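You operate a simulated robot arm through the tools that you are given. There is no shell and no other tool.

Carry out the task below with a simulated robot arm. There is one attempt and no reset: what you move stays moved.

Task
Try the plugged cream hand switch once and stand it in the PASS or FAIL holder, as the tester shows.
Fine: turn the power knob off before pulling it out.

Only the result counts: the job must be done as asked and must still hold three seconds after the hand-in. Knocking over, shifting, dropping, spilling or breaking anything else fails it.

Robot
A 7-joint arm with a two-finger parallel gripper, fixed in place. Base frame: the origin is on the floor under the middle of its stand, x ahead of it, y to its left, z up; the work surface is at about z = 90.2. Readings come in cm, rad, newtons and seconds.
With the tool pointing down near the work surface it reaches from about 30 to 68 cm from the base axis. Its first joint turns from -1.152 to 1.152 rad. Payload 1.57 kg.
The TCP is the grasp point between the finger pads, 3 cm short of the fingertips. In the tool frame z runs along the fingers and y along their closing line. Largest opening 11 cm; finger width 2.4, thickness 1.2; the body of the gripper, 4.8 by 11.2 cm, starts 7.8 cm behind the TCP.
Orientation is told as [roll, pitch, yaw] about the base's x, y, z axes, in that order, counted from this pose: with the fingers straight down and closing along the base's y, the tool's x points along the base's -x, its y along +y and its z along -z.

Tools
- The arm moves only by the tool step_arm. Its argument "steps" is a list of rows, each an object (a shift or turn left out is 0, a gripper value left out holds the last) with "linear": the shift along the tool's x, y, z in units of 500 mm (1.0 is 500 mm), a list of three; "turn": the turn, a rotation vector about the tool's x, y, z in units of 45 degrees (1.0 is 45 degrees), a list of three; "claw": the gripper command, from -1 (shut) to 1 (fully open), values between in proportion. In form: [{"linear": [x, y, z], "turn": [rx, ry, rz], "claw": claw}, ...]. A call has 1 to 20 rows; each row is the pose to reach, as a shift and turn from the pose commanded when the call began, along the tool's axes at that moment. A call with a number of a shift or a turn outside -1 to 1 is refused whole. Each row takes 0.2 s and may step no farther than 5 cm and 0.15 rad from the row before; otherwise, or with a gripper value out of range, the whole call is refused. A pose out of reach is approached as far as the arm can. The call stops where the force on the tool passes 50 N (or 10 N more than at its start, if that is more) or the arm is blocked; 0.2 s more then pass. The fingers move at their own pace (about 10.8 cm/s each) and stop on an object; they squeeze with about 43 N. The grip force told is the motor's: it shows also when the fingers shut on nothing. Time passes only in rows, and 0.2 s behind the last, so rows that repeat a pose let the fingers close. It gives the time, the measured TCP pose, the force on the tool (base axes), the opening and the grip force at its end, in the units of the frame above (readings bear some noise), with the torque about the TCP (base axes, N m) and any sound that the robot's microphone picked up, and new pictures: "pictures" is both (left out), scene, wrist or none.
- Cameras (640 x 400 px; columns grow to the right, rows downward): "scene" is fixed at [16.82, -39.46, 140.05]; the picture's right is [0.73, -0.68, 0.00], its down [-0.40, -0.43, -0.81] and it looks along [0.55, 0.59, -0.59] (base axes); focal length 246 px, centre (320, 200). "wrist" rides on the gripper at [7, 1.6, -14.1] in the tool frame; the picture's right is [-0.23, 0.97, 0.00], its down [-0.86, -0.20, -0.48] and it looks along [-0.47, -0.11, 0.88] (tool axes); focal length 222 px, centre (320, 200). There is no depth. A picture from a camera that has moved, and an enlarged one, comes with that camera's place and axes in the base frame and with its lens.
- inspect(camera, box): a new picture of the part [left, top, right, bottom] of that camera's present view, enlarged. It takes no simulated time.
- hand_in(): hands the job in; it is judged then, once.

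Places have to be worked out from the pictures, the camera data and where the tool is seen. Open the gripper and draw the arm clear of the work before you hand the job in, unless the task says otherwise.

The tools are called after "Emit:" as a command line: name --argument value ..., lists and objects as JSON in quotes. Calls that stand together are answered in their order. step_arm: Moves the arm, as the interface text tells. Its arguments: {"type":"object","properties":{"steps":{"type":"array","items":{"type":"object","properties":{"linear":{"type":"array","items":{"type":"number"}},"turn":{"type":"array","items":{"type":"number"}},"claw":{"type":"number"}}}},"pictures":{"type":"string","enum":["both","scene","wrist","none"]}},"required":["steps"]} The other tools are called the same way: inspect (camera, box) takes an enlarged picture of a part of a camera's view; hand_in () hands the job in.

At the start:

```text
clock: 0.0
ee_pos: [42.31, -11.79, 125.7]
tool_rot: [-0.002, -0.002, -0.001]
force: [0.4, 0.4, -0.3]
moment: [0.01, 0.0, 0.02]
finger_gap: 10.98
gripper_force: 0.1
```

scene: 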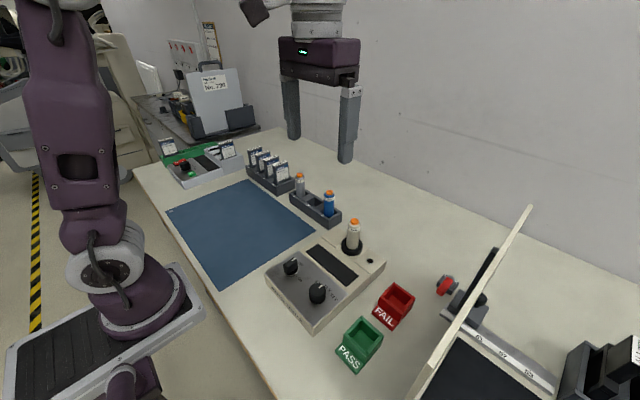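
wrist: 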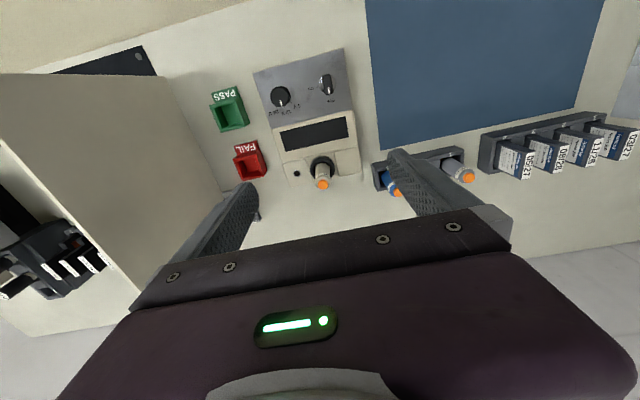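

I start by looking closer at the tester, the holders and the switch in both cameras.

Emit:
inspect --camera "scene" --box '[250, 200, 430, 380]'

Emit:
inspect --camera "wrist" --box '[200, 40, 400, 210]'

Emit:
inspect --camera "scene" --box '[130, 120, 350, 240]'

```text
2.22 times, centred on (340, 290) of scene
camera zoom: at [16.82, -39.46, 140.05], right [0.73, -0.68, 0.0], down [-0.4, -0.43, -0.81], along [0.55, 0.59, -0.59], focal length 548 px, centre (276, 0)
```

zoom: 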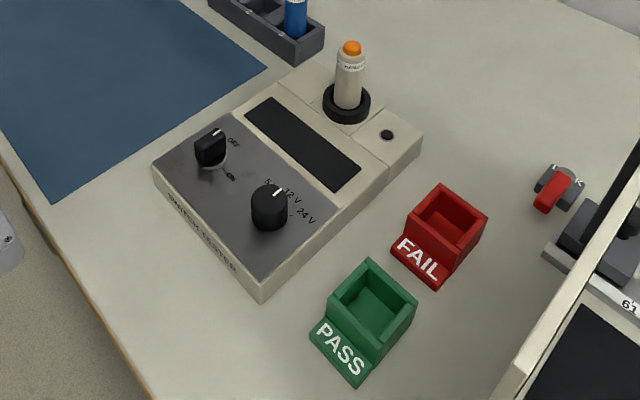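

```text
2.35 times, centred on (300, 125) of wrist
camera zoom: at [35.37, -10.09, 139.93], right [0.23, 0.97, 0.0], down [0.86, -0.2, 0.48], along [0.47, -0.11, -0.88], focal length 523 px, centre (367, 376)
```

zoom: 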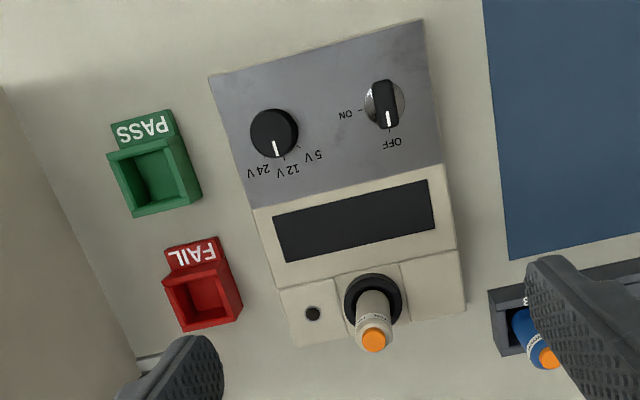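

```text
2.91 times, centred on (240, 180) of scene
camera zoom: at [16.82, -39.46, 140.05], right [0.73, -0.68, 0.0], down [-0.4, -0.43, -0.81], along [0.55, 0.59, -0.59], focal length 717 px, centre (553, 258)
```

zoom: 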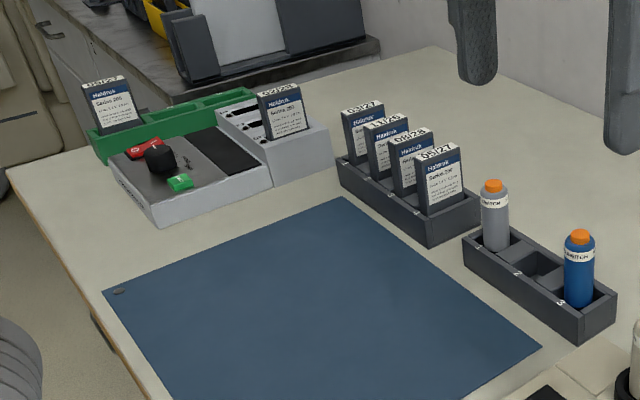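

The tester looks to be off with a voltage selector; I zoom in further on the switch's label and the knobs.

Emit:
inspect --camera "scene" --box '[335, 210, 375, 250]'

Emit:
inspect --camera "scene" --box '[275, 245, 345, 310]'

Emit:
inspect --camera "wrist" --box '[260, 60, 350, 120]'

Emit:
inspect --camera "wrist" --box '[280, 140, 360, 200]'

```text
10.00 times, centred on (355, 230) of scene
camera zoom: at [16.82, -39.46, 140.05], right [0.73, -0.68, 0.0], down [-0.4, -0.43, -0.81], along [0.55, 0.59, -0.59], focal length 2465 px, centre (-30, -100)
```

zoom: 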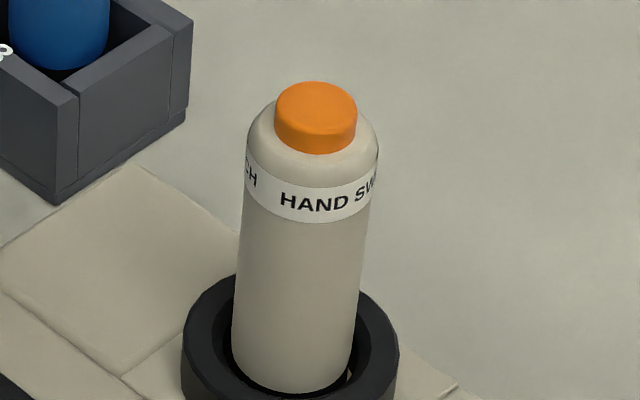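

```text
6.15 times, centred on (310, 278) of scene
camera zoom: at [16.82, -39.46, 140.05], right [0.73, -0.68, 0.0], down [-0.4, -0.43, -0.81], along [0.55, 0.59, -0.59], focal length 1517 px, centre (382, -277)
```

zoom: 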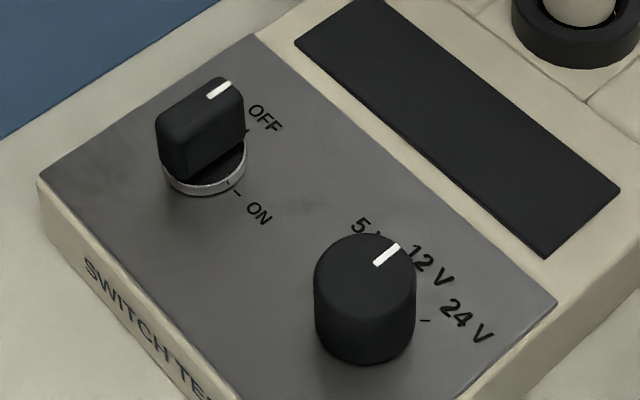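

```text
6.67 times, centred on (305, 90) of wrist
camera zoom: at [35.37, -10.09, 139.93], right [0.23, 0.97, 0.0], down [0.86, -0.2, 0.48], along [0.47, -0.11, -0.88], focal length 1481 px, centre (420, 933)
```

zoom: 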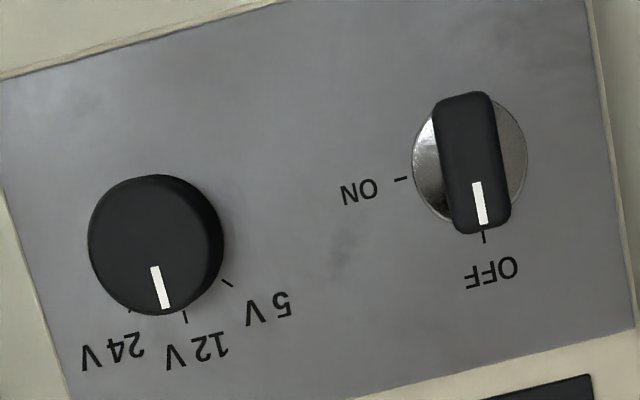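

```text
6.67 times, centred on (320, 170) of wrist
camera zoom: at [35.37, -10.09, 139.93], right [0.23, 0.97, 0.0], down [0.86, -0.2, 0.48], along [0.47, -0.11, -0.88], focal length 1481 px, centre (320, 400)
```

zoom: 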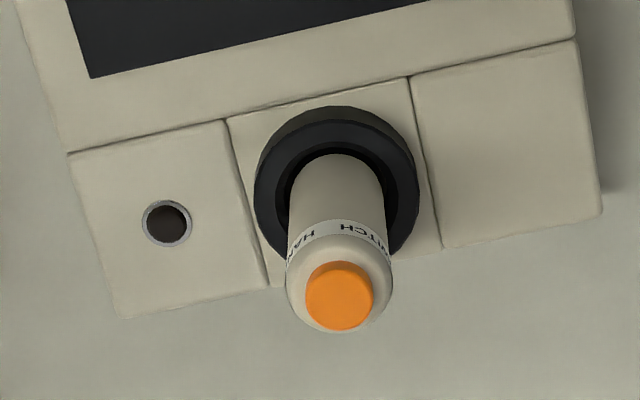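

The label reads only "HAND SWITCH" so far; I check the wall notes and other panels for anything relevant before acting.

Emit:
inspect --camera "scene" --box '[160, 20, 260, 140]'

Emit:
inspect --camera "scene" --box '[330, 275, 420, 375]'

Emit:
inspect --camera "wrist" --box '[195, 75, 285, 190]'

Emit:
inspect --camera "scene" --box '[420, 190, 640, 400]'

```text
3.33 times, centred on (210, 80) of scene
camera zoom: at [16.82, -39.46, 140.05], right [0.73, -0.68, 0.0], down [-0.4, -0.43, -0.81], along [0.55, 0.59, -0.59], focal length 822 px, centre (687, 600)
```

zoom: 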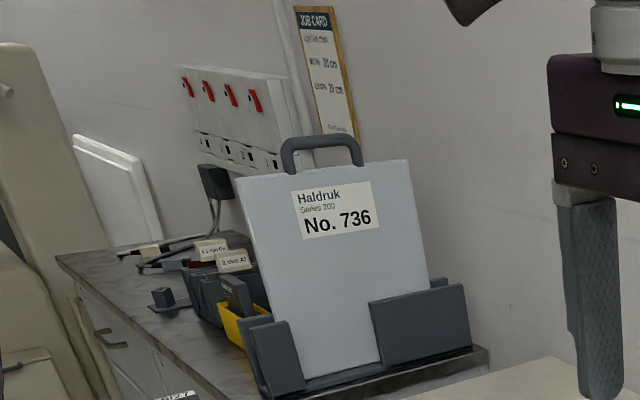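

```text
4.00 times, centred on (375, 325) of scene
camera zoom: at [16.82, -39.46, 140.05], right [0.73, -0.68, 0.0], down [-0.4, -0.43, -0.81], along [0.55, 0.59, -0.59], focal length 986 px, centre (100, -300)
```

zoom: 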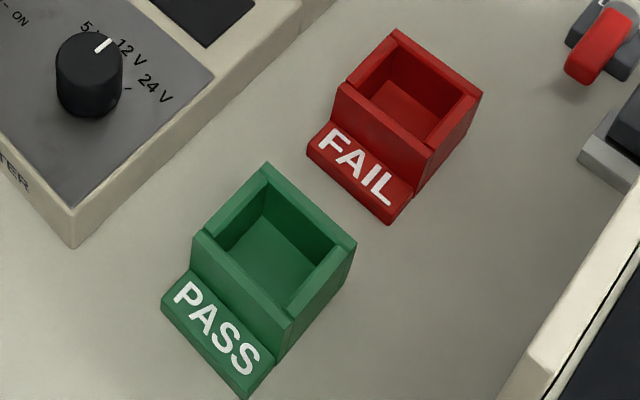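

```text
3.48 times, centred on (240, 132) of wrist
camera zoom: at [35.37, -10.09, 139.93], right [0.23, 0.97, 0.0], down [0.86, -0.2, 0.48], along [0.47, -0.11, -0.88], focal length 773 px, centre (598, 435)
```

zoom: 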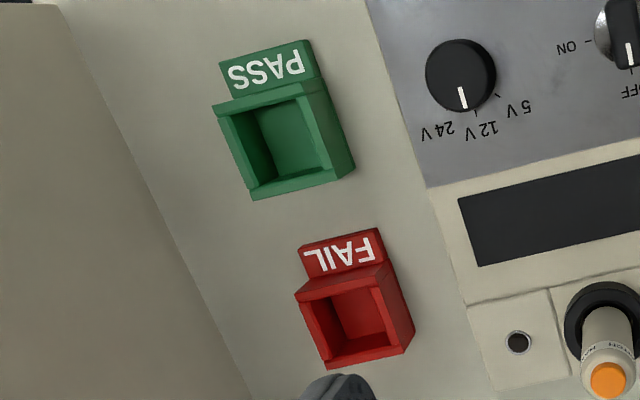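

```text
1.90 times, centred on (530, 295) of scene
camera zoom: at [16.82, -39.46, 140.05], right [0.73, -0.68, 0.0], down [-0.4, -0.43, -0.81], along [0.55, 0.59, -0.59], focal length 470 px, centre (-80, 19)
```

zoom: 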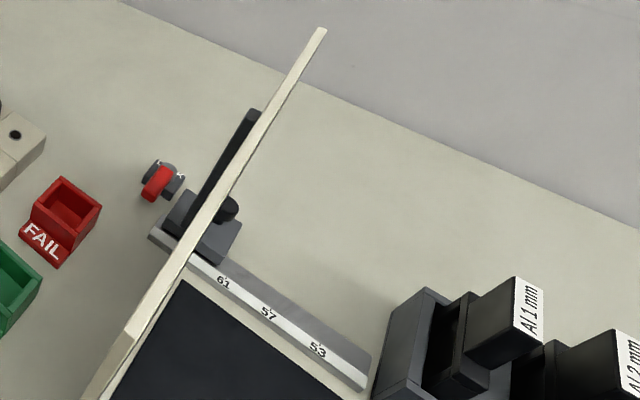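

Triangulating both views puts the power knob's top at about (36.5, -9.0, 96.7), with its bar along x at OFF and ON toward -y. The switch's button top is at about (52.0, -13.4, 102.8), and the tester top is at z≈93.9. I move above the power knob with a part-closed gripper and look again.

Emit:
step_arm --steps '[{"linear": [0.02, 0.01, 0.06], "claw": -0.1}, {"linear": [0.04, 0.02, 0.12], "claw": -0.1}, {"linear": [0.06, 0.03, 0.18], "claw": -0.1}, {"linear": [0.08, 0.04, 0.24], "claw": -0.1}, {"linear": [0.1, 0.05, 0.3], "claw": -0.1}, {"linear": [0.116, 0.0566, 0.354], "claw": -0.1}, {"linear": [0.116, 0.0566, 0.354], "claw": -0.1}]'

```text
clock: 1.6
ee_pos: [36.47, -8.8, 108.03]
tool_rot: [0.0, 0.0, 0.0]
force: [0.0, -0.3, -0.4]
moment: [-0.02, -0.04, -0.01]
finger_gap: 4.93
gripper_force: 0.0
camera wrist: at [29.5, -7.21, 122.2], right [0.23, 0.97, 0.0], down [0.85, -0.2, 0.48], along [0.47, -0.11, -0.88], focal length 222 px, centre (320, 200)
```

scene: 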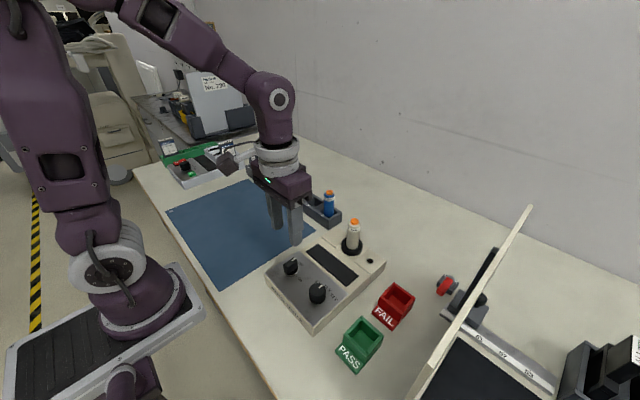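
wrist: 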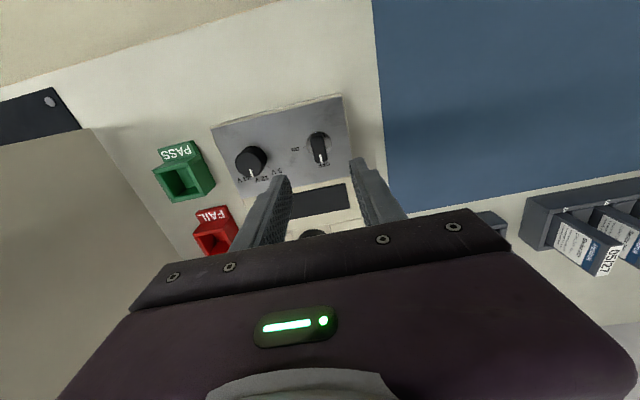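

I zoom on the knob from here to refine its position relative to the fingers.

Emit:
inspect --camera "wrist" --box '[270, 110, 370, 190]'

Emit:
inspect --camera "scene" --box '[240, 180, 360, 310]'

```text
5.00 times, centred on (320, 150) of wrist
camera zoom: at [29.5, -7.21, 122.2], right [0.23, 0.97, 0.0], down [0.85, -0.2, 0.48], along [0.47, -0.11, -0.88], focal length 1111 px, centre (320, 450)
```

zoom: 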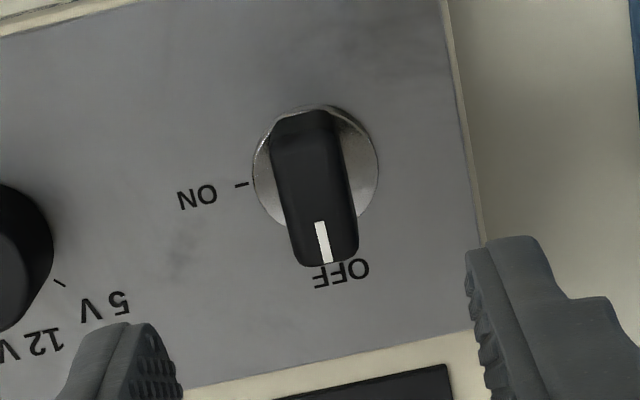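

```text
3.08 times, centred on (300, 245) of scene
camera zoom: at [16.82, -39.46, 140.05], right [0.73, -0.68, 0.0], down [-0.4, -0.43, -0.81], along [0.55, 0.59, -0.59], focal length 758 px, centre (382, 62)
```

zoom: 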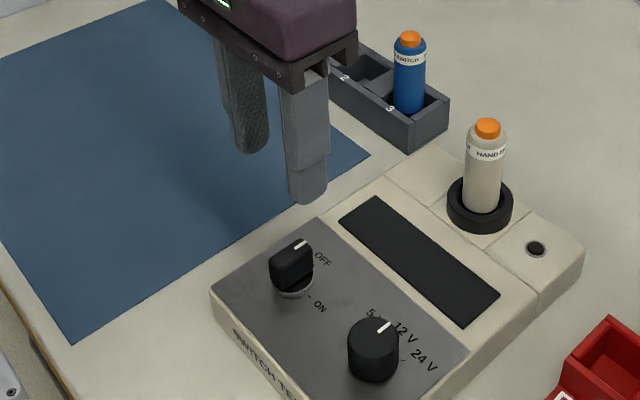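

The disc centre refines to (36.47, -8.97), so the TCP is nearly above it. I descend to TCP z≈97.9, with the fingertips about 1.8 cm below the knob's top, without closing yet.

Emit:
step_arm --steps '[{"linear": [0, -0.002, 0.06]}, {"linear": [0, -0.002, 0.12]}, {"linear": [0, -0.002, 0.17]}, {"linear": [0, -0.002, 0.2026]}, {"linear": [0, -0.002, 0.2026]}]'

```text
clock: 2.8
ee_pos: [36.55, -8.9, 97.81]
tool_rot: [0.001, 0.0, 0.0]
force: [-0.4, -0.4, -0.1]
moment: [-0.02, -0.01, 0.03]
finger_gap: 4.94
gripper_force: 0.0
camera wrist: at [29.55, -7.33, 112.01], right [0.23, 0.97, 0.0], down [0.86, -0.2, 0.48], along [0.47, -0.11, -0.88], focal length 222 px, centre (320, 200)
```

scene: 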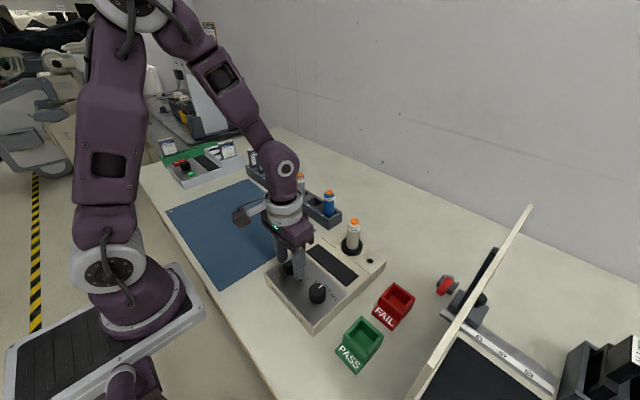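
wrist: 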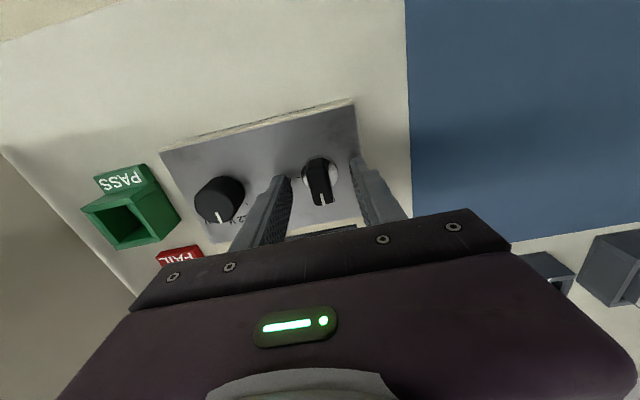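

The knob sits between the fingertips; I zoom to verify before closing.

Emit:
inspect --camera "wrist" --box '[230, 130, 410, 240]'

Emit:
inspect --camera "scene" --box '[250, 200, 340, 310]'

```text
3.56 times, centred on (320, 185) of wrist
camera zoom: at [29.55, -7.33, 112.01], right [0.23, 0.97, 0.0], down [0.86, -0.2, 0.48], along [0.47, -0.11, -0.88], focal length 790 px, centre (320, 253)
```

zoom: 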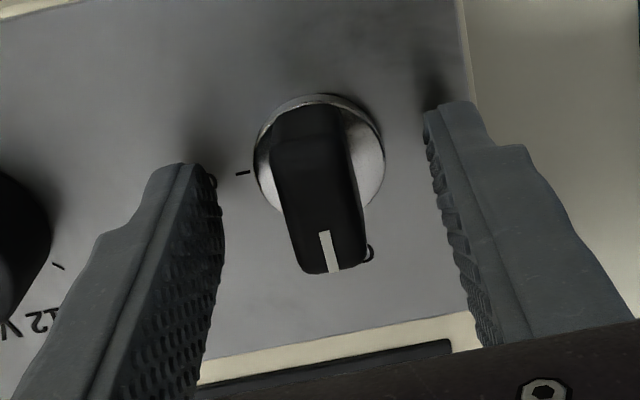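

```text
3.64 times, centred on (295, 255) of scene
camera zoom: at [16.82, -39.46, 140.05], right [0.73, -0.68, 0.0], down [-0.4, -0.43, -0.81], along [0.55, 0.59, -0.59], focal length 896 px, centre (411, 0)
```

zoom: 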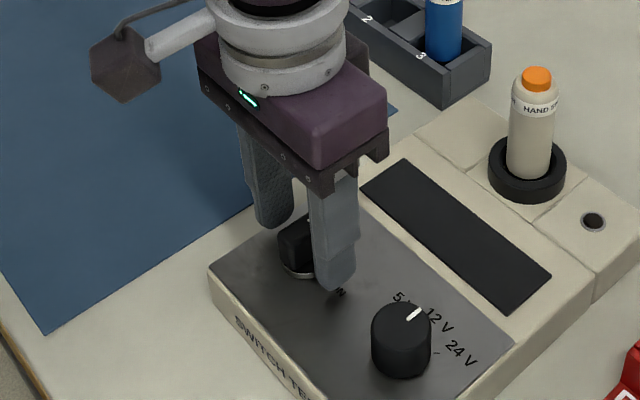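

The fingers straddle the knob evenly. I close on it.

Emit:
step_arm --steps '[{"claw": -1}, {"claw": -1}, {"claw": -1}]' --pictures "wrist"

```text
clock: 3.6
ee_pos: [36.6, -8.94, 97.83]
tool_rot: [-0.001, 0.0, -0.001]
force: [-0.8, -1.9, -9.1]
moment: [-0.07, -0.6, 0.0]
finger_gap: 1.59
gripper_force: 31.4
camera wrist: at [29.55, -7.34, 112.02], right [0.23, 0.97, 0.0], down [0.86, -0.2, 0.48], along [0.47, -0.11, -0.88], focal length 222 px, centre (320, 200)
```

wrist: 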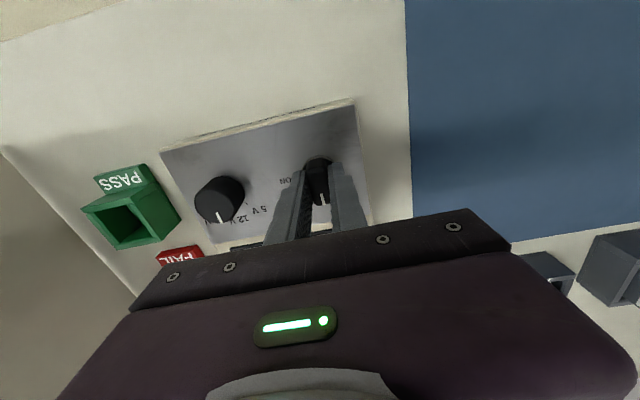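

The grip holds the bar (gap 1.59). I turn it clockwise from above (positive about tool z) through the first 45° and watch the torque.

Emit:
step_arm --steps '[{"turn": [0, 0, 0.1667], "claw": -1}, {"turn": [0, 0, 0.3333], "claw": -1}, {"turn": [0, 0, 0.5], "claw": -1}, {"turn": [0, 0, 0.6667], "claw": -1}, {"turn": [0, 0, 0.8333], "claw": -1}, {"turn": [0, 0, 1.0], "claw": -1}]' --pictures "both"

```text
clock: 5.0
ee_pos: [36.49, -9.14, 97.9]
tool_rot: [-0.002, 0.002, -0.787]
force: [-2.2, -4.2, -34.4]
moment: [0.22, 0.11, 0.03]
finger_gap: 1.58
gripper_force: 32.0
camera wrist: at [32.79, -2.89, 112.09], right [0.85, 0.53, 0.0], down [0.46, -0.75, 0.48], along [0.25, -0.41, -0.88], focal length 222 px, centre (320, 200)
```

scene: 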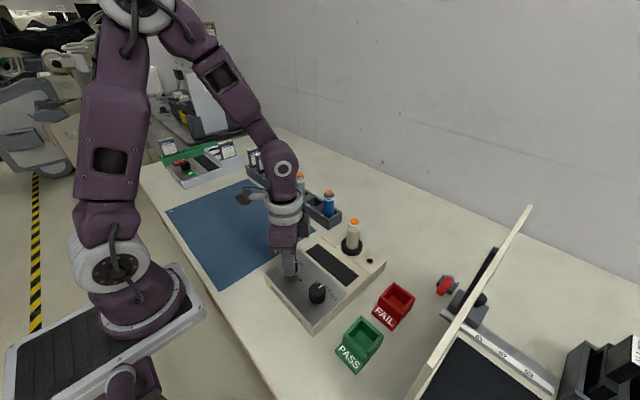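
wrist: 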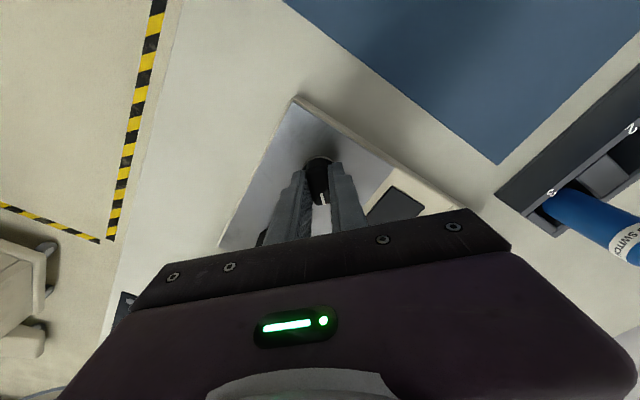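

The turn tracks to 45°, but the knob pulls the tool down at about 34 N, so I'm lifting slightly. I relax by lowering a fraction of a millimetre and read the force.

Emit:
step_arm --steps '[{"linear": [0, 0, 0.001], "claw": -1}, {"linear": [0, 0, 0.001], "claw": -1}]' --pictures "none"

```text
clock: 5.6
ee_pos: [36.5, -9.05, 97.85]
tool_rot: [0.0, 0.0, -0.786]
force: [-10.0, -1.3, 9.7]
moment: [0.72, 1.01, 0.03]
finger_gap: 1.6
gripper_force: 31.2
```

The force dropped to about 10 N. I continue with the second 45°.

Emit:
step_arm --steps '[{"turn": [0, 0, 0.1667], "claw": -1}, {"turn": [0, 0, 0.3333], "claw": -1}, {"turn": [0, 0, 0.5], "claw": -1}, {"turn": [0, 0, 0.6667], "claw": -1}, {"turn": [0, 0, 0.8333], "claw": -1}, {"turn": [0, 0, 1.0], "claw": -1}]' --pictures "both"

```text
clock: 7.0
ee_pos: [36.48, -9.05, 97.79]
tool_rot: [0.001, 0.0, -1.572]
force: [-11.6, 3.9, 38.8]
moment: [0.09, 0.4, 0.15]
finger_gap: 1.59
gripper_force: 31.7
camera wrist: at [38.14, -2.01, 112.07], right [0.97, -0.23, 0.0], down [-0.2, -0.85, 0.48], along [-0.11, -0.47, -0.88], focal length 222 px, centre (320, 200)
```

scene: 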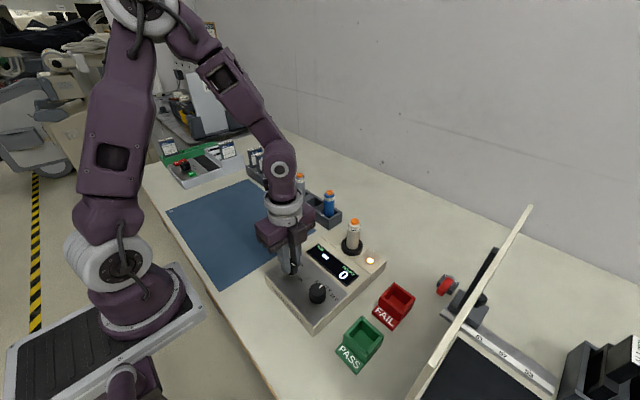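
wrist: 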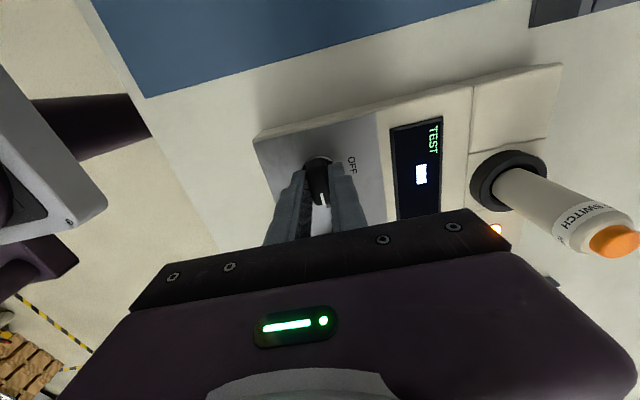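

The display lit up (TEST, counter 0) and the LED is on. I zoom in on the display.

Emit:
inspect --camera "scene" --box '[300, 235, 380, 295]'

Emit:
inspect --camera "wrist" --box '[370, 90, 510, 240]'

```text
6.67 times, centred on (340, 265) of scene
camera zoom: at [16.75, -39.44, 140.06], right [0.73, -0.68, 0.0], down [-0.4, -0.43, -0.81], along [0.55, 0.59, -0.59], focal length 1644 px, centre (187, -233)
```

zoom: 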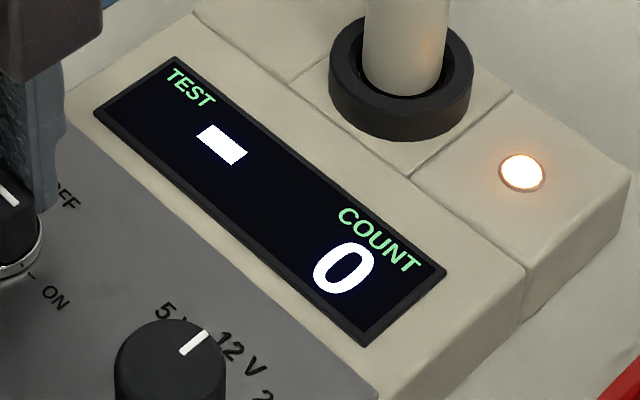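

```text
2.67 times, centred on (440, 165) of wrist
camera zoom: at [38.14, -2.01, 112.07], right [0.97, -0.23, 0.0], down [-0.2, -0.85, 0.48], along [-0.11, -0.47, -0.88], focal length 592 px, centre (0, 293)
```

zoom: 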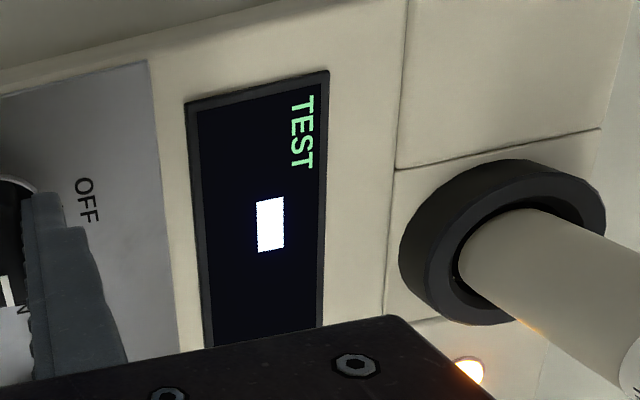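

The tester is powered (TEST "-", COUNT 0). I release the knob, rise clear, and check that the knob stays at ON.

Emit:
step_arm --steps '[{"claw": -0.1}, {"claw": -0.1}, {"claw": -0.1}, {"linear": [0, 0, -0.06], "claw": -0.1}, {"linear": [0, 0, -0.14], "claw": -0.1}, {"linear": [0, 0, -0.22], "claw": -0.1}, {"linear": [0, 0, -0.3], "claw": -0.1}, {"linear": [0, 0, -0.3], "claw": -1}, {"linear": [0, 0, -0.3], "claw": -1}]' --pictures "both"

```text
clock: 9.0
ee_pos: [36.52, -9.04, 113.09]
tool_rot: [-0.001, 0.001, -1.571]
force: [-0.3, 0.0, -0.3]
moment: [0.01, -0.02, -0.01]
finger_gap: 0.0
gripper_force: 21.2
camera wrist: at [38.17, -2.01, 127.16], right [0.97, -0.23, 0.0], down [-0.2, -0.85, 0.48], along [-0.11, -0.47, -0.88], focal length 222 px, centre (320, 200)
```

scene: 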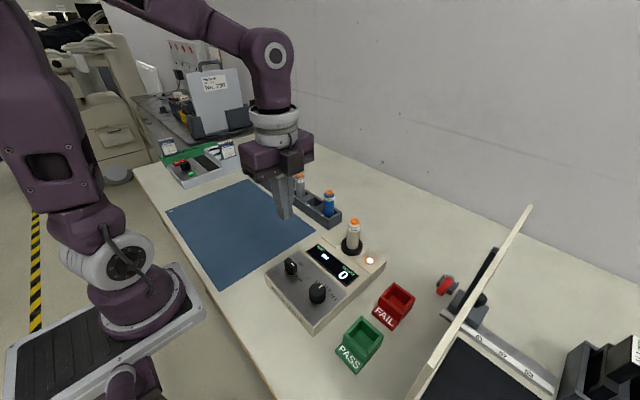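
wrist: 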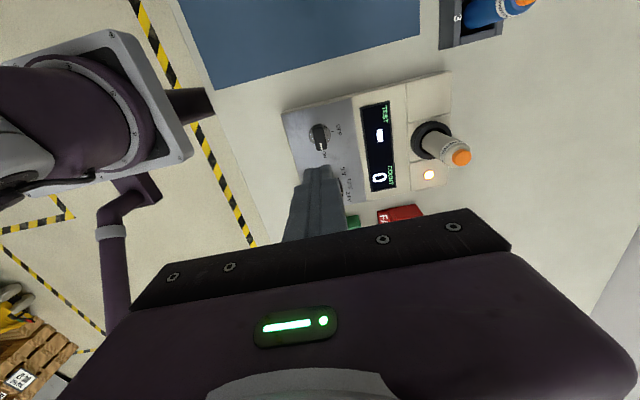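

The knob stays ON with COUNT 0. I move with closed fingers to above the switch at (52.0, -13.4), keeping the tips at z≈110.

Emit:
step_arm --steps '[{"linear": [-0.0218, 0.0775, 0], "claw": -1}, {"linear": [-0.0436, 0.155, 0], "claw": -1}, {"linear": [-0.0654, 0.2325, 0], "claw": -1}, {"linear": [-0.0872, 0.31, 0], "claw": -1}, {"linear": [-0.0872, 0.31, 0], "claw": -1}]' --pictures "both"

```text
clock: 10.2
ee_pos: [52.09, -13.38, 112.82]
tool_rot: [0.0, 0.0, -1.571]
force: [-1.0, -0.5, -1.1]
moment: [-0.02, 0.0, 0.03]
finger_gap: 0.03
gripper_force: 20.9
camera wrist: at [53.62, -6.42, 127.09], right [0.97, -0.23, 0.0], down [-0.2, -0.86, 0.48], along [-0.11, -0.47, -0.88], focal length 222 px, centre (320, 200)
```

scene: 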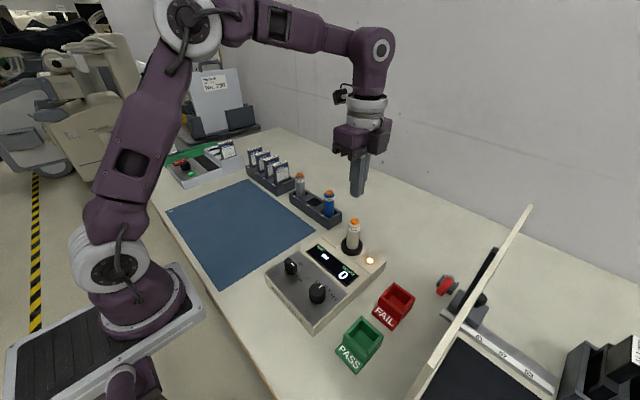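
wrist: 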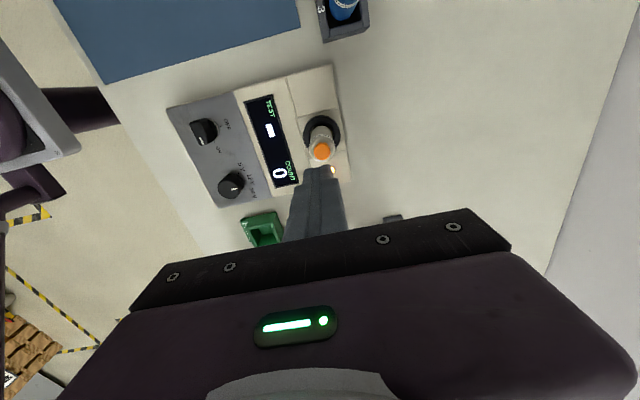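

Emit:
inspect --camera "wrist" --box '[270, 100, 370, 180]'

Emit:
inspect --camera "scene" --box '[310, 140, 410, 270]'

```text
5.00 times, centred on (320, 140) of wrist
camera zoom: at [53.62, -6.42, 127.09], right [0.97, -0.23, 0.0], down [-0.2, -0.86, 0.48], along [-0.11, -0.47, -0.88], focal length 1111 px, centre (320, 500)
```

zoom: 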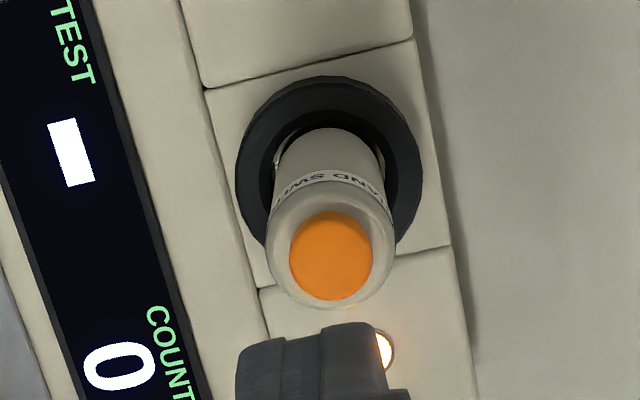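

```text
3.08 times, centred on (360, 205) of scene
camera zoom: at [16.82, -39.47, 140.05], right [0.73, -0.68, 0.0], down [-0.4, -0.43, -0.81], along [0.55, 0.59, -0.59], focal length 758 px, centre (197, 185)
```

zoom: 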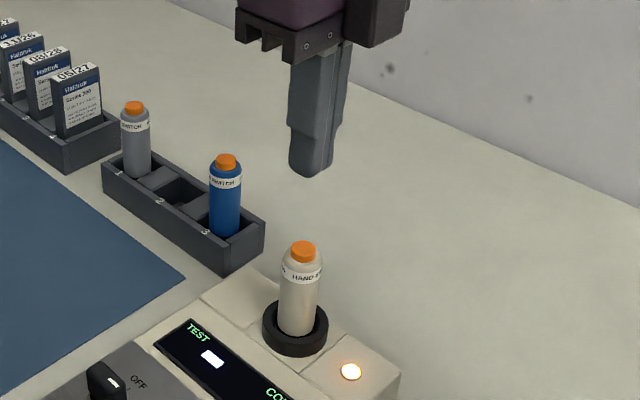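

The button centre refines to about (52.3, -13.4) with its top at z≈102.8. I shift 2 mm and descend so that the closed tips are about 0.6 cm above it, then check.

Emit:
step_arm --steps '[{"linear": [0, 0.004, 0.05], "claw": -1}, {"linear": [0, 0.004, 0.1], "claw": -1}, {"linear": [0, 0.004, 0.1284], "claw": -1}, {"linear": [0, 0.004, 0.1284], "claw": -1}]' --pictures "none"

Emit:
inspect --camera "wrist" --box '[260, 120, 380, 210]'

Emit:
inspect --camera "scene" --box '[320, 170, 400, 270]'

```text
clock: 11.2
ee_pos: [52.22, -13.4, 106.38]
tool_rot: [0.001, 0.0, -1.57]
force: [0.1, -0.1, 0.3]
moment: [0.02, 0.0, -0.03]
finger_gap: 0.01
gripper_force: 21.9
```

```text
4.44 times, centred on (320, 165) of wrist
camera zoom: at [53.86, -6.4, 120.61], right [0.97, -0.23, 0.0], down [-0.2, -0.86, 0.48], along [-0.11, -0.47, -0.88], focal length 987 px, centre (320, 356)
```

zoom: 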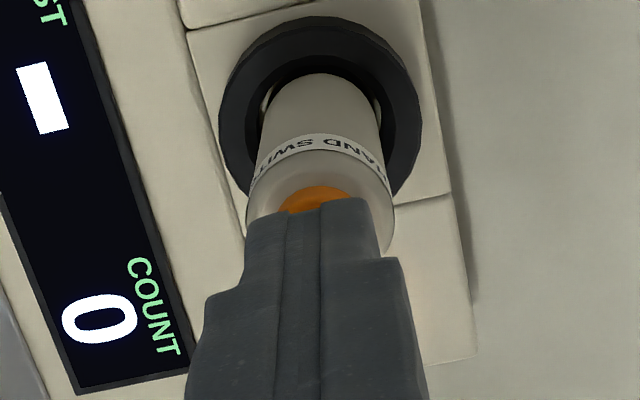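

```text
4.00 times, centred on (360, 220) of scene
camera zoom: at [16.82, -39.46, 140.05], right [0.73, -0.68, 0.0], down [-0.4, -0.43, -0.81], along [0.55, 0.59, -0.59], focal length 986 px, centre (160, 120)
```

zoom: 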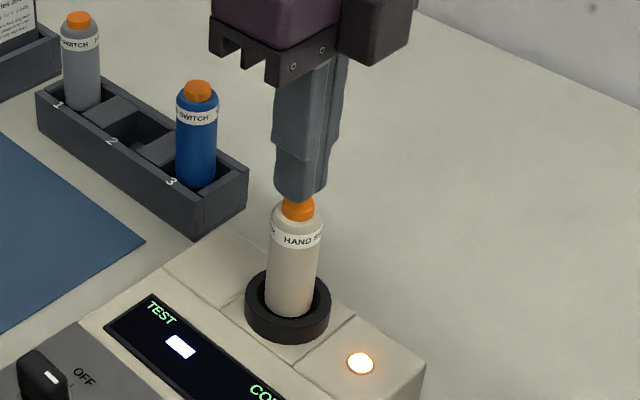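

The tips are centred over the button. I press slowly in 1 mm rows, watching for the force and the display.

Emit:
step_arm --steps '[{"linear": [0, 0, 0.006], "claw": -1}, {"linear": [0, 0, 0.008], "claw": -1}, {"linear": [0, 0, 0.01], "claw": -1}, {"linear": [0, 0, 0.012], "claw": -1}, {"linear": [0, 0, 0.014], "claw": -1}, {"linear": [0, 0, 0.016], "claw": -1}]' --pictures "none"

Emit:
inspect --camera "scene" --box '[300, 200, 390, 300]'

```text
clock: 12.6
ee_pos: [52.17, -13.36, 105.6]
tool_rot: [-0.002, 0.0, -1.573]
force: [0.7, 0.2, 0.2]
moment: [0.03, 0.02, 0.0]
finger_gap: 0.0
gripper_force: 21.4
```

```text
4.00 times, centred on (345, 250) of scene
camera zoom: at [16.82, -39.46, 140.05], right [0.73, -0.68, 0.0], down [-0.4, -0.43, -0.81], along [0.55, 0.59, -0.59], focal length 986 px, centre (220, 0)
```

zoom: 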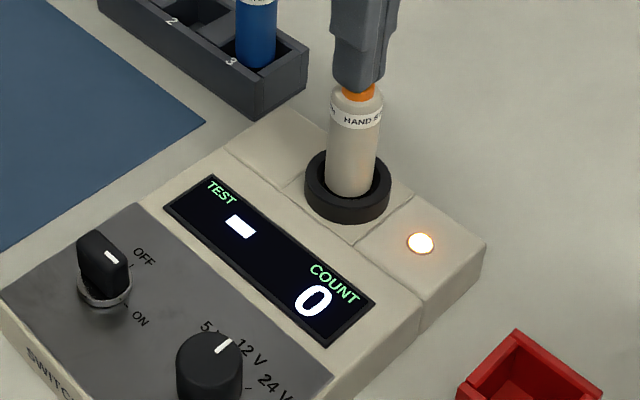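

No contact yet and the count is still 0. I continue down in 1 mm rows.

Emit:
step_arm --steps '[{"linear": [0, 0, 0.002], "claw": -1}, {"linear": [0, 0, 0.004], "claw": -1}, {"linear": [0, 0, 0.006], "claw": -1}, {"linear": [0, 0, 0.008], "claw": -1}]' --pictures "none"

Emit:
inspect --camera "scene" --box '[300, 200, 390, 300]'

```text
clock: 13.6
ee_pos: [52.2, -13.33, 105.35]
tool_rot: [0.001, 0.0, -1.572]
force: [-0.8, 0.1, 7.2]
moment: [-0.02, 0.01, 0.01]
finger_gap: 0.0
gripper_force: 21.4
heard: click
```

```text
4.00 times, centred on (345, 250) of scene
camera zoom: at [16.81, -39.46, 140.05], right [0.73, -0.68, 0.0], down [-0.4, -0.43, -0.81], along [0.55, 0.59, -0.59], focal length 986 px, centre (220, 0)
```

zoom: 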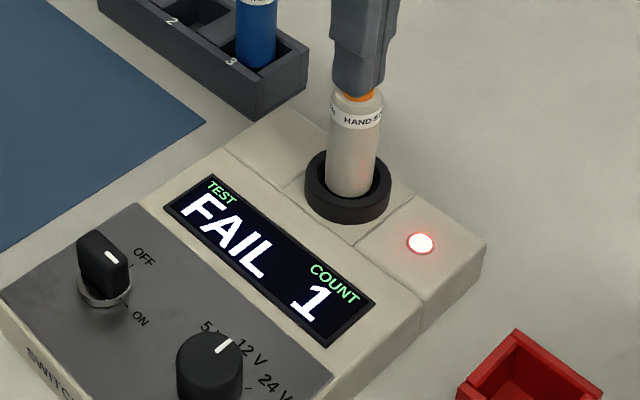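

A click, and the display shows FAIL with COUNT 1. I rise straight off the button and confirm that the reading holds.

Emit:
step_arm --steps '[{"linear": [0, 0, -0.05], "claw": -1}, {"linear": [0, 0, -0.1], "claw": -1}, {"linear": [0, 0, -0.153], "claw": -1}, {"linear": [0, 0, -0.153], "claw": -1}]' --pictures "wrist"

Emit:
inspect --camera "scene" --box '[270, 210, 390, 310]'

```text
clock: 14.6
ee_pos: [52.22, -13.23, 112.98]
tool_rot: [0.0, 0.001, -1.569]
force: [0.7, -0.3, -0.3]
moment: [-0.05, -0.03, 0.0]
finger_gap: 0.0
gripper_force: 21.1
camera wrist: at [53.84, -6.31, 127.14], right [0.97, -0.23, 0.0], down [-0.2, -0.85, 0.48], along [-0.11, -0.47, -0.88], focal length 222 px, centre (320, 200)
```

wrist: 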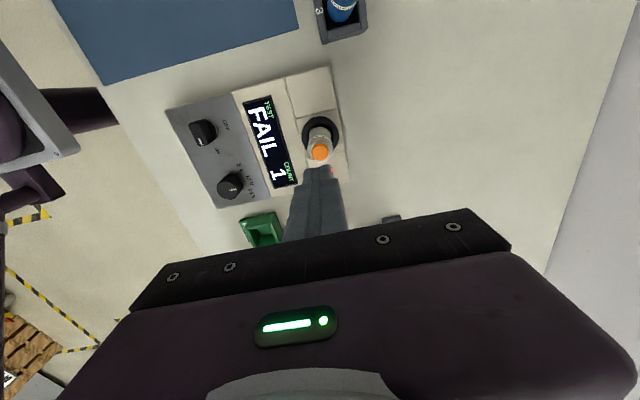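

```text
4.00 times, centred on (330, 260) of scene
camera zoom: at [16.82, -39.46, 140.05], right [0.73, -0.68, 0.0], down [-0.4, -0.43, -0.81], along [0.55, 0.59, -0.59], focal length 986 px, centre (280, -40)
```

zoom: 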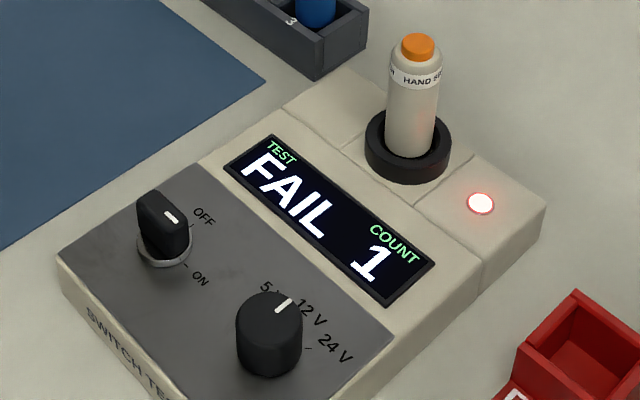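

FAIL stays shown. I go back over the power knob with the gripper opened about 5 cm, keeping the same yaw since the bar now lies along y.

Emit:
step_arm --steps '[{"linear": [0.021, -0.0787, 0], "claw": -1}, {"linear": [0.0426, -0.1574, 0], "claw": -1}, {"linear": [0.064, -0.236, 0], "claw": -0.1}, {"linear": [0.0852, -0.3148, 0], "claw": -0.1}, {"linear": [0.0852, -0.3148, 0], "claw": -0.1}, {"linear": [0.0852, -0.3148, 0], "claw": -0.1}]' --pictures "none"

Emit:
inspect --camera "wrist" --box '[260, 90, 400, 190]'

```text
clock: 16.0
ee_pos: [36.61, -9.15, 112.81]
tool_rot: [-0.001, 0.0, -1.572]
force: [0.0, 0.7, 0.3]
moment: [0.03, -0.02, 0.01]
finger_gap: 4.96
gripper_force: 0.1
```

```text
4.00 times, centred on (330, 140) of wrist
camera zoom: at [38.23, -2.14, 127.08], right [0.97, -0.23, 0.0], down [-0.2, -0.86, 0.48], along [-0.11, -0.47, -0.88], focal length 888 px, centre (280, 440)
```

zoom: 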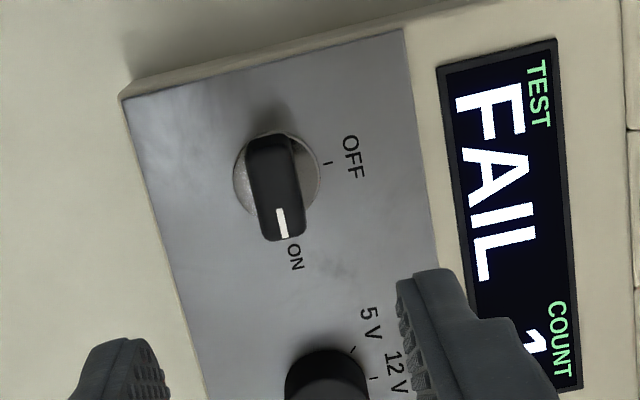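

The knob centre again computes to (36.5, -9.0). I descend to the same grip height as before and close.

Emit:
step_arm --steps '[{"linear": [0.002, -0.002, 0.08], "claw": -0.1}, {"linear": [0.002, -0.002, 0.16], "claw": -0.1}, {"linear": [0.002, -0.002, 0.23], "claw": -0.1}, {"linear": [0.002, -0.002, 0.27], "claw": -0.1}, {"linear": [0.002, -0.002, 0.298], "claw": -0.1}, {"linear": [0.002, -0.002, 0.298], "claw": -0.1}, {"linear": [0.002, -0.002, 0.298], "claw": -1}, {"linear": [0.002, -0.002, 0.298], "claw": -1}, {"linear": [0.002, -0.002, 0.298], "claw": -1}]' --pictures "wrist"

```text
clock: 18.0
ee_pos: [36.5, -8.88, 98.0]
tool_rot: [-0.001, 0.0, -1.57]
force: [1.6, 0.2, -15.6]
moment: [-0.45, -0.16, 0.01]
finger_gap: 1.61
gripper_force: 31.1
camera wrist: at [38.15, -2.07, 112.19], right [0.97, -0.23, 0.0], down [-0.2, -0.86, 0.48], along [-0.11, -0.47, -0.88], focal length 222 px, centre (320, 200)
```

wrist: 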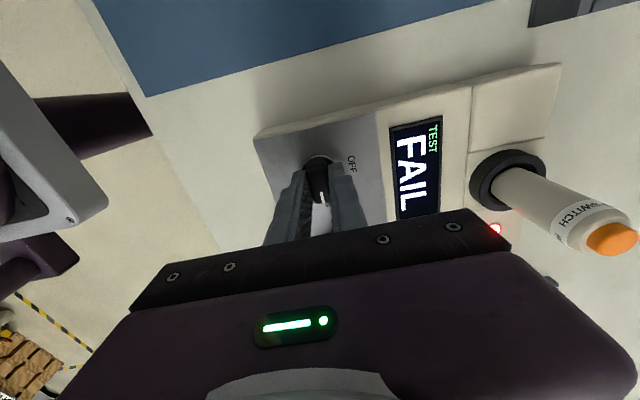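

The grip is on the bar. I turn it back counter-clockwise by 45°, then check the force.

Emit:
step_arm --steps '[{"turn": [0, 0, -0.1667], "claw": -1}, {"turn": [0, 0, -0.3333], "claw": -1}, {"turn": [0, 0, -0.5], "claw": -1}, {"turn": [0, 0, -0.6667], "claw": -1}, {"turn": [0, 0, -0.8333], "claw": -1}, {"turn": [0, 0, -1.0], "claw": -1}]' --pictures "none"

```text
clock: 19.4
ee_pos: [36.53, -9.02, 98.0]
tool_rot: [0.004, -0.005, -0.783]
force: [16.6, -2.7, -0.9]
moment: [0.46, 0.49, -0.03]
finger_gap: 1.58
gripper_force: 31.3
```

Force is moderate; I complete the second 45° back to OFF.

Emit:
step_arm --steps '[{"turn": [0, 0, -0.1667], "claw": -1}, {"turn": [0, 0, -0.3333], "claw": -1}, {"turn": [0, 0, -0.5], "claw": -1}, {"turn": [0, 0, -0.6667], "claw": -1}, {"turn": [0, 0, -0.8333], "claw": -1}, {"turn": [0, 0, -1.0], "claw": -1}]' --pictures "both"

```text
clock: 20.8
ee_pos: [36.59, -8.9, 97.92]
tool_rot: [0.001, -0.005, 0.0]
force: [22.4, 5.4, 14.4]
moment: [0.2, -0.68, -0.13]
finger_gap: 1.58
gripper_force: 31.0
camera wrist: at [29.54, -7.35, 112.17], right [0.23, 0.97, 0.0], down [0.85, -0.2, 0.48], along [0.47, -0.11, -0.88], focal length 222 px, centre (320, 200)
```

scene: 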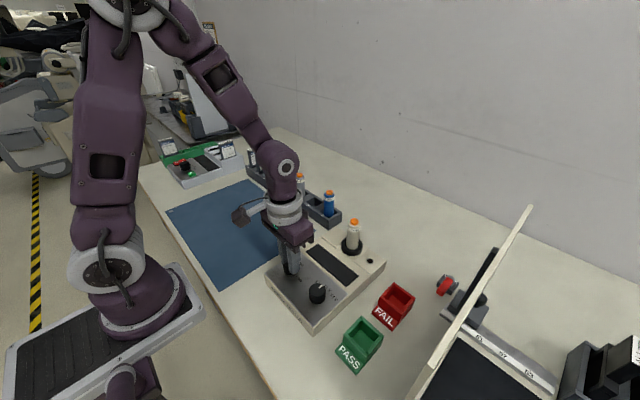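
wrist: 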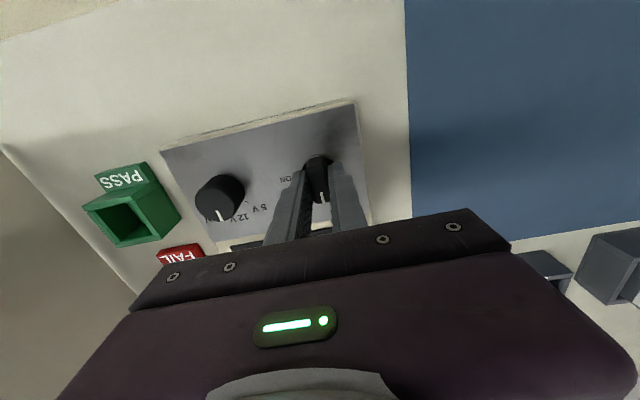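

The display and LED are off, so the power is OFF. I release the knob and rise.

Emit:
step_arm --steps '[{"claw": -0.1}, {"claw": -0.1}, {"claw": -0.1}, {"linear": [0, 0, -0.06], "claw": -0.1}, {"linear": [0, 0, -0.14], "claw": -0.1}, {"linear": [0, 0, -0.22], "claw": -0.1}, {"linear": [0, 0, -0.3], "claw": 0.0}, {"linear": [0, 0, -0.3], "claw": 0.0}]' --pictures "none"

Emit:
inspect --camera "scene" --box '[260, 210, 400, 330]'

Emit:
inspect --camera "wrist" --box '[130, 80, 370, 250]'

```text
clock: 22.6
ee_pos: [36.36, -9.07, 112.97]
tool_rot: [0.0, 0.0, 0.001]
force: [0.6, -0.1, -0.2]
moment: [-0.04, -0.03, -0.02]
finger_gap: 5.5
gripper_force: 0.0
```

```text
3.33 times, centred on (330, 270) of scene
camera zoom: at [16.82, -39.46, 140.05], right [0.73, -0.68, 0.0], down [-0.4, -0.43, -0.81], along [0.55, 0.59, -0.59], focal length 822 px, centre (287, -33)
```

zoom: 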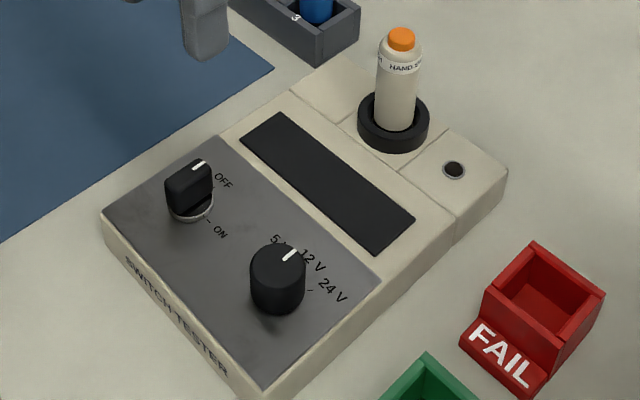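

```text
2.35 times, centred on (250, 165) of wrist
camera zoom: at [29.47, -7.37, 127.2], right [0.23, 0.97, 0.0], down [0.86, -0.2, 0.48], along [0.47, -0.11, -0.88], focal length 523 px, centre (485, 282)
```

zoom: 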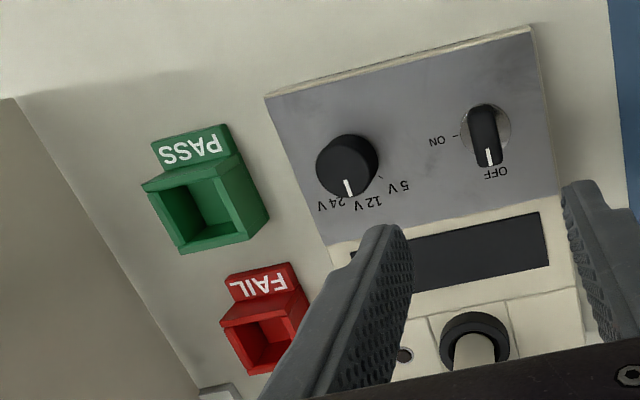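

The knob is at OFF. I travel to above the switch at (52.25, -13.4), rotating 45° on the way.

Emit:
step_arm --steps '[{"linear": [-0.053, -0.0144, 0], "turn": [0, 0, 0.1667], "claw": 0.0}, {"linear": [-0.106, -0.0289, 0], "turn": [0, 0, 0.3333], "claw": 0.0}, {"linear": [-0.159, -0.0433, 0], "turn": [0, 0, 0.5], "claw": 0.0}, {"linear": [-0.212, -0.0577, 0], "turn": [0, 0, 0.6667], "claw": 0.0}, {"linear": [-0.265, -0.0722, 0], "turn": [0, 0, 0.8333], "claw": 0.0}, {"linear": [-0.3178, -0.0866, 0], "turn": [0, 0, 1.0], "claw": 0.0}]' --pictures "none"

Emit:
step_arm --steps '[{"turn": [0, 0, 0.1667], "claw": 0.0}, {"turn": [0, 0, 0.3333], "claw": 0.0}, {"turn": [0, 0, 0.5], "claw": 0.0}, {"turn": [0, 0, 0.6667], "claw": 0.0}, {"turn": [0, 0, 0.8333], "claw": 0.0}, {"turn": [0, 0, 1.0], "claw": 0.0}]' --pictures "both"

Emit:
inspect --camera "wrist" --box '[260, 90, 380, 190]'

```text
clock: 24.0
ee_pos: [52.3, -13.4, 112.94]
tool_rot: [0.0, 0.001, -0.787]
force: [-0.8, 0.1, -0.2]
moment: [0.01, 0.03, -0.01]
finger_gap: 5.51
gripper_force: 0.1
```

```text
clock: 25.4
ee_pos: [52.32, -13.32, 113.03]
tool_rot: [-0.001, 0.0, -1.574]
force: [0.2, 0.0, 0.2]
moment: [0.02, 0.01, -0.04]
finger_gap: 5.46
gripper_force: 0.2
camera wrist: at [53.91, -6.35, 127.2], right [0.97, -0.23, 0.0], down [-0.2, -0.85, 0.48], along [-0.11, -0.47, -0.88], focal length 222 px, centre (320, 200)
```

scene: 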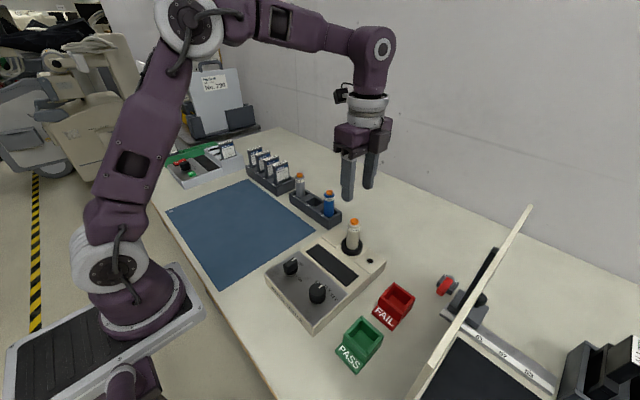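
wrist: 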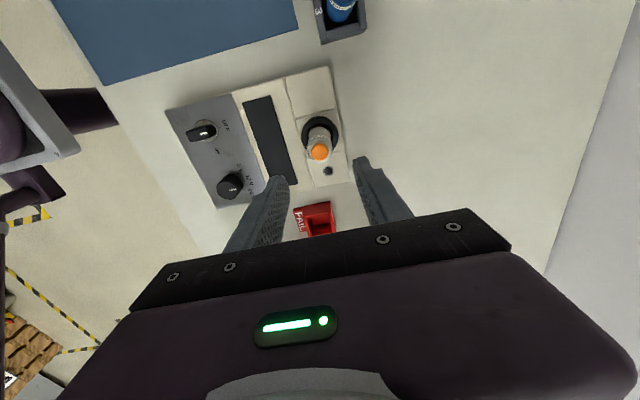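

```text
4.00 times, centred on (320, 140) of wrist
camera zoom: at [53.91, -6.35, 127.2], right [0.97, -0.23, 0.0], down [-0.2, -0.85, 0.48], along [-0.11, -0.47, -0.88], focal length 888 px, centre (320, 440)
```

zoom: 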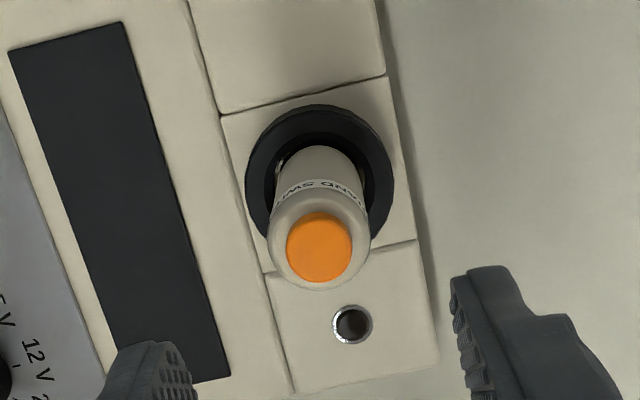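

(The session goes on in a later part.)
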